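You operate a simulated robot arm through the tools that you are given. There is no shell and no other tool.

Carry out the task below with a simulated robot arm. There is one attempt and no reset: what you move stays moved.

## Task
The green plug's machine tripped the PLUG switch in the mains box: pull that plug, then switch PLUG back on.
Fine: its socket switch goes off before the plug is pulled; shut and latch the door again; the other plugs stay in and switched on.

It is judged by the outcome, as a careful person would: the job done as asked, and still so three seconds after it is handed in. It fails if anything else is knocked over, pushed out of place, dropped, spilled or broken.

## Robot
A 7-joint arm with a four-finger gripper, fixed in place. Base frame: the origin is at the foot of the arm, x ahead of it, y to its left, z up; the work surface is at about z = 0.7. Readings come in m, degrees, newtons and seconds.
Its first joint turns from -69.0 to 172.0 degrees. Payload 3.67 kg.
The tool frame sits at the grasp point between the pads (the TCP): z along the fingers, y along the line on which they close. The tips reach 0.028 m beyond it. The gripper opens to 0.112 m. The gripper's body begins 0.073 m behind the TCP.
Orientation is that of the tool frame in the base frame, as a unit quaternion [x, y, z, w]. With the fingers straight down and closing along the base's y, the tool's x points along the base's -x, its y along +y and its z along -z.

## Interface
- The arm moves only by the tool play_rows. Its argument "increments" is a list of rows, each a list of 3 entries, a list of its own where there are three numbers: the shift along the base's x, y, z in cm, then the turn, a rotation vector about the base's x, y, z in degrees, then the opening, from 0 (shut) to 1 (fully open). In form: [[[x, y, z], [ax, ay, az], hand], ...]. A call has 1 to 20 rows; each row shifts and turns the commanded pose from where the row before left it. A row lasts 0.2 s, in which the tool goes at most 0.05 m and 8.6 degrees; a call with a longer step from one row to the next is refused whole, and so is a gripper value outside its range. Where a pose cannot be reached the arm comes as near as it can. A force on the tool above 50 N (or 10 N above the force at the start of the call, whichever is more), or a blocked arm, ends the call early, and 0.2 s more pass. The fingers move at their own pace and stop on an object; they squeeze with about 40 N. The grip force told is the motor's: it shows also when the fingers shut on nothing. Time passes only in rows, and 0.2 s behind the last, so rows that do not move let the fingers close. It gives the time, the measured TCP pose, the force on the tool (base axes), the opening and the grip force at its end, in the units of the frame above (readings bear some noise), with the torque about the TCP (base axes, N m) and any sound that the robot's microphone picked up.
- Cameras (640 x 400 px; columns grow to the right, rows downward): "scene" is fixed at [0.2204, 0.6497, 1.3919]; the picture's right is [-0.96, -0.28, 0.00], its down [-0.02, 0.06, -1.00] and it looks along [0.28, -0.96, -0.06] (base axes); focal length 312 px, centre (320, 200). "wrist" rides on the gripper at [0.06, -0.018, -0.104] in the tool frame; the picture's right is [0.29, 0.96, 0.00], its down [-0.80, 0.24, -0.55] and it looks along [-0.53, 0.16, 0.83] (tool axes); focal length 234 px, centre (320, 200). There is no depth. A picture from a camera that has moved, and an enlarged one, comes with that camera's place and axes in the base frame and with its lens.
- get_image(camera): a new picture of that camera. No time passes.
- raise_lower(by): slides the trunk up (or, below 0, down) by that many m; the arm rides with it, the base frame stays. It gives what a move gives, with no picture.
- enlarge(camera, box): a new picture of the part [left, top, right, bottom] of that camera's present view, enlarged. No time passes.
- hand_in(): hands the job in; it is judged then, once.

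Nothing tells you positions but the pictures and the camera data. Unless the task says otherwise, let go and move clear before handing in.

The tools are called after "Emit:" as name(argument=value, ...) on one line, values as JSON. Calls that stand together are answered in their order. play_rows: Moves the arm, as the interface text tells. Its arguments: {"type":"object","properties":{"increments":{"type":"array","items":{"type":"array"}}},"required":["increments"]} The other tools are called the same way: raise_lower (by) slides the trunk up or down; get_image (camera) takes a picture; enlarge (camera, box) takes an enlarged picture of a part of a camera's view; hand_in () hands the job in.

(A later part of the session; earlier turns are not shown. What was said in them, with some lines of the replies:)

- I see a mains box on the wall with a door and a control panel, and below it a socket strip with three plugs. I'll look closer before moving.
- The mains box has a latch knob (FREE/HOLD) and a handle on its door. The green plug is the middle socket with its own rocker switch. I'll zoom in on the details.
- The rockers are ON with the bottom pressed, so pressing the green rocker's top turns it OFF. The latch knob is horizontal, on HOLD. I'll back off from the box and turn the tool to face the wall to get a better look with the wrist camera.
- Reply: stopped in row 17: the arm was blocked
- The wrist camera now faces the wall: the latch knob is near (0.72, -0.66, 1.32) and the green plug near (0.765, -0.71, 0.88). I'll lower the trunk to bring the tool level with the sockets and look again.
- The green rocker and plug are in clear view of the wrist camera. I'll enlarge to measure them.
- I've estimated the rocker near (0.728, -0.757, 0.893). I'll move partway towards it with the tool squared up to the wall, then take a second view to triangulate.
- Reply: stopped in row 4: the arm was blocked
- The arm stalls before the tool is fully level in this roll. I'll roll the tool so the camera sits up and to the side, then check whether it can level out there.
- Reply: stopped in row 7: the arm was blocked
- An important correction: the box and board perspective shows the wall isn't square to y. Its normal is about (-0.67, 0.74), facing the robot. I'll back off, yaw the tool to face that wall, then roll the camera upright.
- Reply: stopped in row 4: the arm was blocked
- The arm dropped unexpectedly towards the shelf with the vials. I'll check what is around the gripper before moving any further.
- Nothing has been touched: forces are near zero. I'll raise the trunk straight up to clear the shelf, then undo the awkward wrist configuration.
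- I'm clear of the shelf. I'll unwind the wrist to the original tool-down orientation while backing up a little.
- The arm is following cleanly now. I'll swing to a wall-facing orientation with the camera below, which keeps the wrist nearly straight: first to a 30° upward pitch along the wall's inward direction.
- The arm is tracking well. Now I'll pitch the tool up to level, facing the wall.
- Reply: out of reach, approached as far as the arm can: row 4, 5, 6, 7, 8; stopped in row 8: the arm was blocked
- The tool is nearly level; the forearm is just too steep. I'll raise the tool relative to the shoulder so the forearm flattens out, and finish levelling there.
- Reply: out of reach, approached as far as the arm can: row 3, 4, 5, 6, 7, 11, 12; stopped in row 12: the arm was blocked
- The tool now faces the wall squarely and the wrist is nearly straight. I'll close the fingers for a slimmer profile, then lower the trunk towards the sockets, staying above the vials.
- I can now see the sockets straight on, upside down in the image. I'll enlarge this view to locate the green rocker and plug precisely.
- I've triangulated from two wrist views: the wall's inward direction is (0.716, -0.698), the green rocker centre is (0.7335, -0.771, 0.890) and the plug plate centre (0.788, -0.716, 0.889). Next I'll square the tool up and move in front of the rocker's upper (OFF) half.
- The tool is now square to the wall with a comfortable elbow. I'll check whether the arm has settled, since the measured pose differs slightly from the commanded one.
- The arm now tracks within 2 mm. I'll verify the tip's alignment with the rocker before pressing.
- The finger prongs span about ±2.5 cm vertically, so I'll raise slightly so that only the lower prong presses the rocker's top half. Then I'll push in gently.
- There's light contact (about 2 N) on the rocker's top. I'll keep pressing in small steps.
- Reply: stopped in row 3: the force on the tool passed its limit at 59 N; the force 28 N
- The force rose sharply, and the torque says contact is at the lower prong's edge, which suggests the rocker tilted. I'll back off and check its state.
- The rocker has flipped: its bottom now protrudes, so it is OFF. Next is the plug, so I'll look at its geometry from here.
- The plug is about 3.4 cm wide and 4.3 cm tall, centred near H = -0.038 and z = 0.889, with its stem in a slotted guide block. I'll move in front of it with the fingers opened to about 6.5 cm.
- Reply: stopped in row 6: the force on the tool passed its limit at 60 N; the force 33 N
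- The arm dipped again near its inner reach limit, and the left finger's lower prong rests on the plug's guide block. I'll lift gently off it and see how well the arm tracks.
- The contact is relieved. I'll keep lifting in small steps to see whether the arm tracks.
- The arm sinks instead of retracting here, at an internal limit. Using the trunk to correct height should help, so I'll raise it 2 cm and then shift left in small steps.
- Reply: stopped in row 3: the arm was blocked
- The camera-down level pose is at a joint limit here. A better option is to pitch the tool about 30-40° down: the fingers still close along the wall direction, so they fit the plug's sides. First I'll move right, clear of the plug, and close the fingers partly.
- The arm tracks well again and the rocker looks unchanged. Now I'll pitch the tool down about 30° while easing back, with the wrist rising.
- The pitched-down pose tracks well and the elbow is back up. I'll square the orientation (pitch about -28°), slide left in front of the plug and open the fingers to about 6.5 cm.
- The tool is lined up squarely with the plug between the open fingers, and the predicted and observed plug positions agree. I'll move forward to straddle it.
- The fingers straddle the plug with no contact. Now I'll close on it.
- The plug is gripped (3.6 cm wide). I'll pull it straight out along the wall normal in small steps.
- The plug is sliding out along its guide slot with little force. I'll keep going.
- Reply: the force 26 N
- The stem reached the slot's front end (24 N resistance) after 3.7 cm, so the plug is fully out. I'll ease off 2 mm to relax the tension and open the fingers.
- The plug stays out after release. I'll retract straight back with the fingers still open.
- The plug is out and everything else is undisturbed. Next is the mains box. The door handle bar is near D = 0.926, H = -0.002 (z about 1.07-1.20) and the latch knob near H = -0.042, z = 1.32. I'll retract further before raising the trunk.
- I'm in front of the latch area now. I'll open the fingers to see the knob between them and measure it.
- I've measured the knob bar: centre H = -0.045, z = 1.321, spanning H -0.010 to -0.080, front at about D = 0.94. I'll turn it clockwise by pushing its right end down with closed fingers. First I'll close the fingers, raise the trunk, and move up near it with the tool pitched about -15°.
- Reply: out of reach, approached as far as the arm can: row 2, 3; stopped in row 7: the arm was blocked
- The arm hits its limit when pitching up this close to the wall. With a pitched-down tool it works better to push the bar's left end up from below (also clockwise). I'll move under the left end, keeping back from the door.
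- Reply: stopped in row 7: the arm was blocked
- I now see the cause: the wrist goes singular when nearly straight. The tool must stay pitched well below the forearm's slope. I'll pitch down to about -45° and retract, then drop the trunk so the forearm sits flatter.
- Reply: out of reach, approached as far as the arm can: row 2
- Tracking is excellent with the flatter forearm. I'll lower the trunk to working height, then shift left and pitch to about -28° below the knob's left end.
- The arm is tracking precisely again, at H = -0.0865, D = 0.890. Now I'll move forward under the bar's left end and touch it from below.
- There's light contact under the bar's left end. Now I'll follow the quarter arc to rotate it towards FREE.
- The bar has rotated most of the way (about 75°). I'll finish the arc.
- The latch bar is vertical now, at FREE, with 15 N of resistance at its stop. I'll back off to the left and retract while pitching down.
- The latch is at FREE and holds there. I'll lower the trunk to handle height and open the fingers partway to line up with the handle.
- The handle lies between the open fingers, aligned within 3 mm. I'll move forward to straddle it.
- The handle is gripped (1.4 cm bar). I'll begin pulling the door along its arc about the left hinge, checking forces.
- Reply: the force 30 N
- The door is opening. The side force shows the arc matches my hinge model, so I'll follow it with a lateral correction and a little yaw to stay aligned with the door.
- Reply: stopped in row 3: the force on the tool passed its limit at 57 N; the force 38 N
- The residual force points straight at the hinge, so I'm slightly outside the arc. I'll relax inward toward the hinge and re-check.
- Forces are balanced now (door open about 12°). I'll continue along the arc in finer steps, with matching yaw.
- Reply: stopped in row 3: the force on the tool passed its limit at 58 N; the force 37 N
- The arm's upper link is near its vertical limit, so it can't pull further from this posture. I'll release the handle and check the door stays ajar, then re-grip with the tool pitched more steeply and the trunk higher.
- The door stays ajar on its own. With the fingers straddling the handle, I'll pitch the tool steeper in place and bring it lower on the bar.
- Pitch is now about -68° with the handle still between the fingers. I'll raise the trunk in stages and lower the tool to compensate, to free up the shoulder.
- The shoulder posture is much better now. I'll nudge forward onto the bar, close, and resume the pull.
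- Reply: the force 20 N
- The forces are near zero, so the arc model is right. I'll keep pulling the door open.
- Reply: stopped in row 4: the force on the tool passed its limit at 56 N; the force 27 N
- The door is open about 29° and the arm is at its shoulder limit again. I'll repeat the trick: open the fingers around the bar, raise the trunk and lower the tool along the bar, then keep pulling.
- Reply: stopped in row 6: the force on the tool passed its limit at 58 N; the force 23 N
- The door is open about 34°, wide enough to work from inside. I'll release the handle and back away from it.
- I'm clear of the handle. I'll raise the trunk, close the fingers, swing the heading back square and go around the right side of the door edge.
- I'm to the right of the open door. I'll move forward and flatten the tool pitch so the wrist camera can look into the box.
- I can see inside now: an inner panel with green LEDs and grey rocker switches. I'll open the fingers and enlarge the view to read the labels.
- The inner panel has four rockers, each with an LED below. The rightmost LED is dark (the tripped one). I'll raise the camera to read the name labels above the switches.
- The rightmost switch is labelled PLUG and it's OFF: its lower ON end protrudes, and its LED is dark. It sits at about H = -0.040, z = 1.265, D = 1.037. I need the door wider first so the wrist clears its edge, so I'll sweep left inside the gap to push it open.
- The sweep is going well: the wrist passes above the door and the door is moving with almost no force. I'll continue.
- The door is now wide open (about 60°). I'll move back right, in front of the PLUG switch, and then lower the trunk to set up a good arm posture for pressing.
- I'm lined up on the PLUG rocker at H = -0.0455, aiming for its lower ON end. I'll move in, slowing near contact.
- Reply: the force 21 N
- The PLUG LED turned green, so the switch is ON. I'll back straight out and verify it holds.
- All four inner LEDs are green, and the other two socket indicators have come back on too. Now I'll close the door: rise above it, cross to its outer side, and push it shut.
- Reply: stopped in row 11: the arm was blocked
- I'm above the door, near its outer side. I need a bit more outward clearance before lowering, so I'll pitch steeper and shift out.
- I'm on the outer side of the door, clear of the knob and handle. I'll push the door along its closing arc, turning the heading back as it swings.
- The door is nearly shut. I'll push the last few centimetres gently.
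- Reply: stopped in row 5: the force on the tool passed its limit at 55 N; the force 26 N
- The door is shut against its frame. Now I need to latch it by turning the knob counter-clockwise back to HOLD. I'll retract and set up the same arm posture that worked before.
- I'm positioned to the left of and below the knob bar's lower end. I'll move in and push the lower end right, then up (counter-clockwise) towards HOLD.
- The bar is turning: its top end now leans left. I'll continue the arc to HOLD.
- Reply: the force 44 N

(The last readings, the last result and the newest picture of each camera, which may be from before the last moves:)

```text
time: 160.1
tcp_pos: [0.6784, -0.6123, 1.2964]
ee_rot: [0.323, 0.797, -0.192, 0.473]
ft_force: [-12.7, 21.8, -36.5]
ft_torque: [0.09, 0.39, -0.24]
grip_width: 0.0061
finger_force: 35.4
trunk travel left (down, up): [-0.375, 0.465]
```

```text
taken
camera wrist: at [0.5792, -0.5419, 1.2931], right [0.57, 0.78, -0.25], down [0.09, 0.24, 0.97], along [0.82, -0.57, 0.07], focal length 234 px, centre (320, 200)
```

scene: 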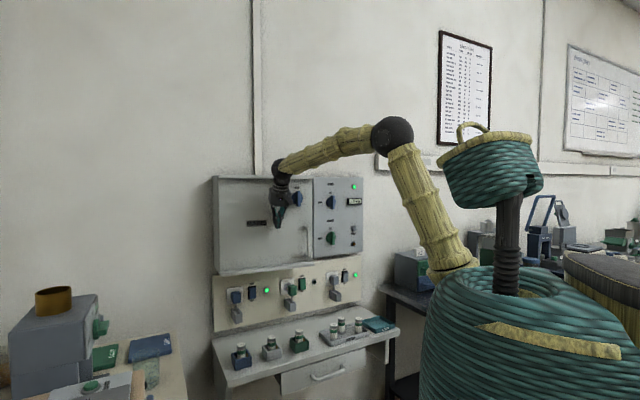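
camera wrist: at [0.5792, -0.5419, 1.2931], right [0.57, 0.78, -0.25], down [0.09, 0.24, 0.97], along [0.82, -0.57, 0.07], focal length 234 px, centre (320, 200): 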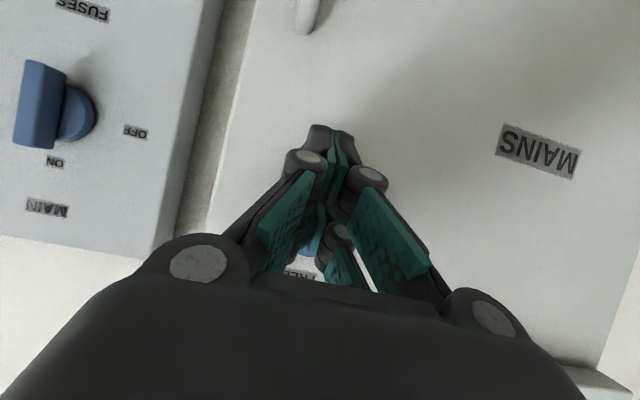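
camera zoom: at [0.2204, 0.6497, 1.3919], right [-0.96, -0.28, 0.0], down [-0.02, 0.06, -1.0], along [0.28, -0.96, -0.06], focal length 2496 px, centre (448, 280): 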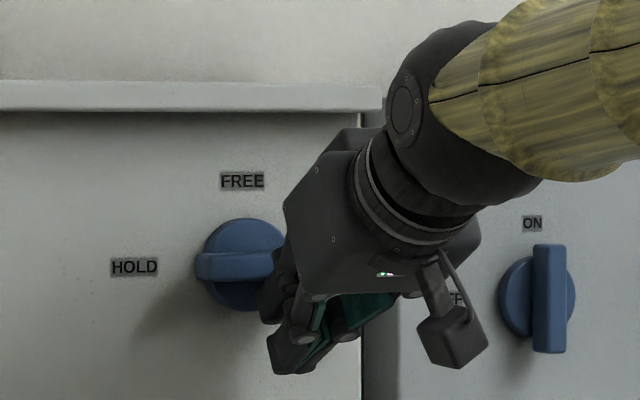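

The bar is horizontal at HOLD and against its stop. I'll ease down off it, retract, and verify.

Emit:
play_rows(increments=[[[0, 0, -0.6], [0, 0, 0], 0], [[0, 0, -0.6], [0, 0, 0], 0], [[-0.72, 0.7, -0.2], [0, 0, 0], 0], [[-0.86, 0.84, 0], [2.5, 2.6, 0], 0], [[-0.86, 0.84, 0], [2.5, 2.6, 0], 0], [[-0.86, 0.84, 0], [2.5, 2.6, 0], 0], [[-0.86, 0.84, 0], [2.5, 2.6, 0], 0], [[-0.86, 0.84, 0], [0, 0, 0], 0], [[0, 0, 0], [0, 0, 0], 0]])

Emit:
enlarge(camera="scene", box=[200, 165, 400, 290])

Emit:
get_image(camera="scene")

```text
time: 162.1
tcp_pos: [0.6268, -0.5653, 1.2853]
ee_rot: [0.345, 0.848, -0.151, 0.373]
ft_force: [0.2, 0.1, -0.4]
ft_torque: [0.0, -0.03, -0.02]
grip_width: 0.0
finger_force: 35.5
trunk travel left (down, up): [-0.375, 0.465]
```

```text
3.20 times, centred on (300, 228) of scene
camera zoom: at [0.2204, 0.6497, 1.3919], right [-0.96, -0.28, 0.0], down [-0.02, 0.06, -1.0], along [0.28, -0.96, -0.06], focal length 999 px, centre (384, 112)
```

zoom: 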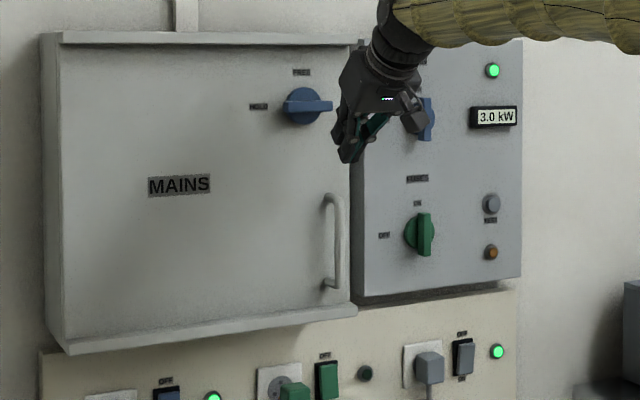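

```text
taken
```

scene: 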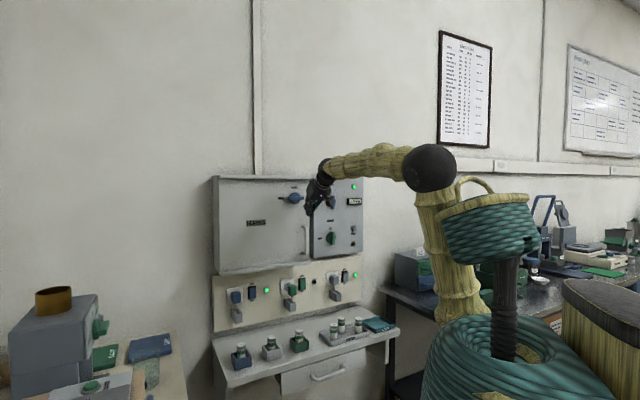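

The door is shut and latched. I'll move the arm clear and inspect everything closely before handing in.

Emit:
play_rows(increments=[[[-0.7, 0.9, 2], [1.5, 1.5, 0], 0], [[-0.7, 0.9, 3], [1.5, 1.5, 0], 0], [[-0.7, 0.9, 3], [1.5, 1.5, 0], 0], [[-0.5, 0.7, 3], [1.5, 1.5, 0], 0], [[0, 0, 0], [0, 0, 0], 0]])

Emit:
raise_lower(by=0.25)

Emit:
enlarge(camera="scene", box=[268, 180, 332, 220])

Emit:
enlarge(camera="scene", box=[220, 260, 380, 360])

Emit:
enlarge(camera="scene", box=[272, 265, 336, 305])

Emit:
get_image(camera="scene")

```text
time: 163.3
tcp_pos: [0.6023, -0.5308, 1.3979]
ee_rot: [0.355, 0.874, -0.124, 0.309]
ft_force: [-0.7, 0.6, 0.0]
ft_torque: [0.03, 0.0, 0.01]
grip_width: 0.0002
finger_force: 35.8
trunk travel left (down, up): [-0.375, 0.465]
```

```text
time: 165.9
tcp_pos: [0.6006, -0.5314, 1.6469]
ee_rot: [0.356, 0.873, -0.124, 0.309]
ft_force: [-0.1, 0.5, 0.4]
ft_torque: [-0.02, 0.0, 0.01]
grip_width: 0.0
finger_force: 35.6
trunk travel left (down, up): [-0.625, 0.215]
```

```text
10.00 times, centred on (300, 200) of scene
camera zoom: at [0.2204, 0.6497, 1.3919], right [-0.96, -0.28, 0.0], down [-0.02, 0.06, -1.0], along [0.28, -0.96, -0.06], focal length 3121 px, centre (520, 200)
```

zoom: 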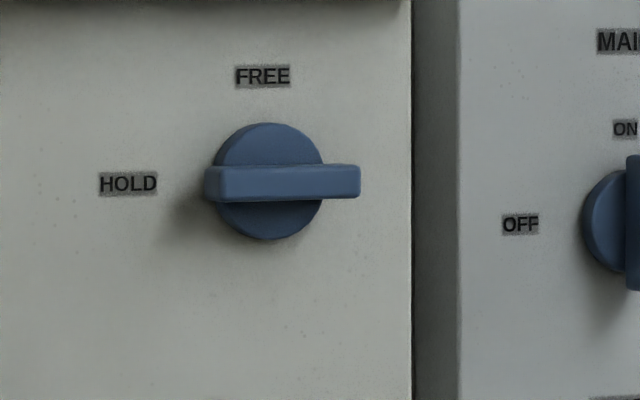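

```text
4.00 times, centred on (300, 310) of scene
camera zoom: at [0.2204, 0.6497, 1.3919], right [-0.96, -0.28, 0.0], down [-0.02, 0.06, -1.0], along [0.28, -0.96, -0.06], focal length 1248 px, centre (400, -240)
```

zoom: 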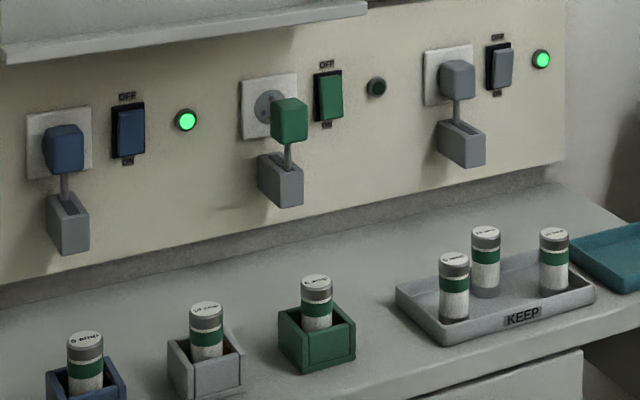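

```text
10.00 times, centred on (304, 285) of scene
camera zoom: at [0.2204, 0.6497, 1.3919], right [-0.96, -0.28, 0.0], down [-0.02, 0.06, -1.0], along [0.28, -0.96, -0.06], focal length 3121 px, centre (480, -650)
```

zoom: 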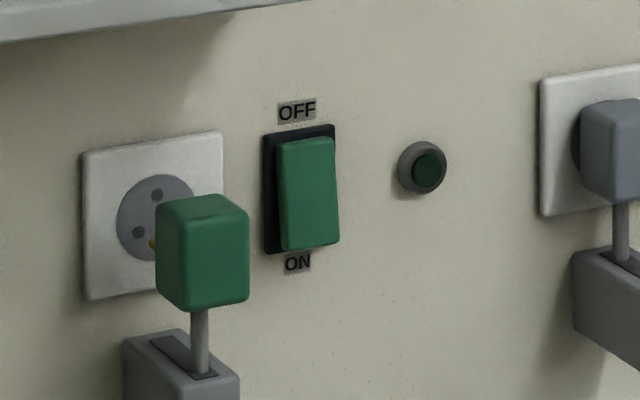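

```text
taken
```

scene: 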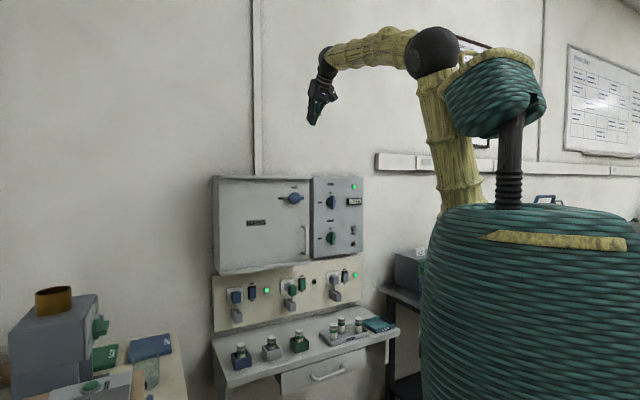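

Everything checks out. The green socket switch is OFF with its indicator dark, and the green plug is fully out on its guide. The PLUG breaker is on, the blue and grey plugs are in and lit, the door is shut and latched on HOLD, and nothing else has moved. The arm is clear, so I'm handing in.

Emit:
hand_in()

```text
The job is handed in.
```

I've finished and handed in the job. The green plug is pulled and the PLUG switch is back on. Before handing in, I checked each part in the camera views:

- **Green socket:** its switch went off before I pulled the plug. The plug is out as far as its guide allows, and its indicator is dark.
- **PLUG switch:** it is on, and all four lights inside the mains box were green before I closed the door.
- **Door:** it is shut and latched, with the knob back on HOLD.
- **Other plugs:** the blue and grey plugs are still in and switched on, and their indicators came back on.

While lining up on the plug, the gripper pressed briefly on the top of the green plug's guide block, with about 60 N at its peak. It shows no damage. Nothing was knocked over or moved out of place, and the arm is clear of the box.
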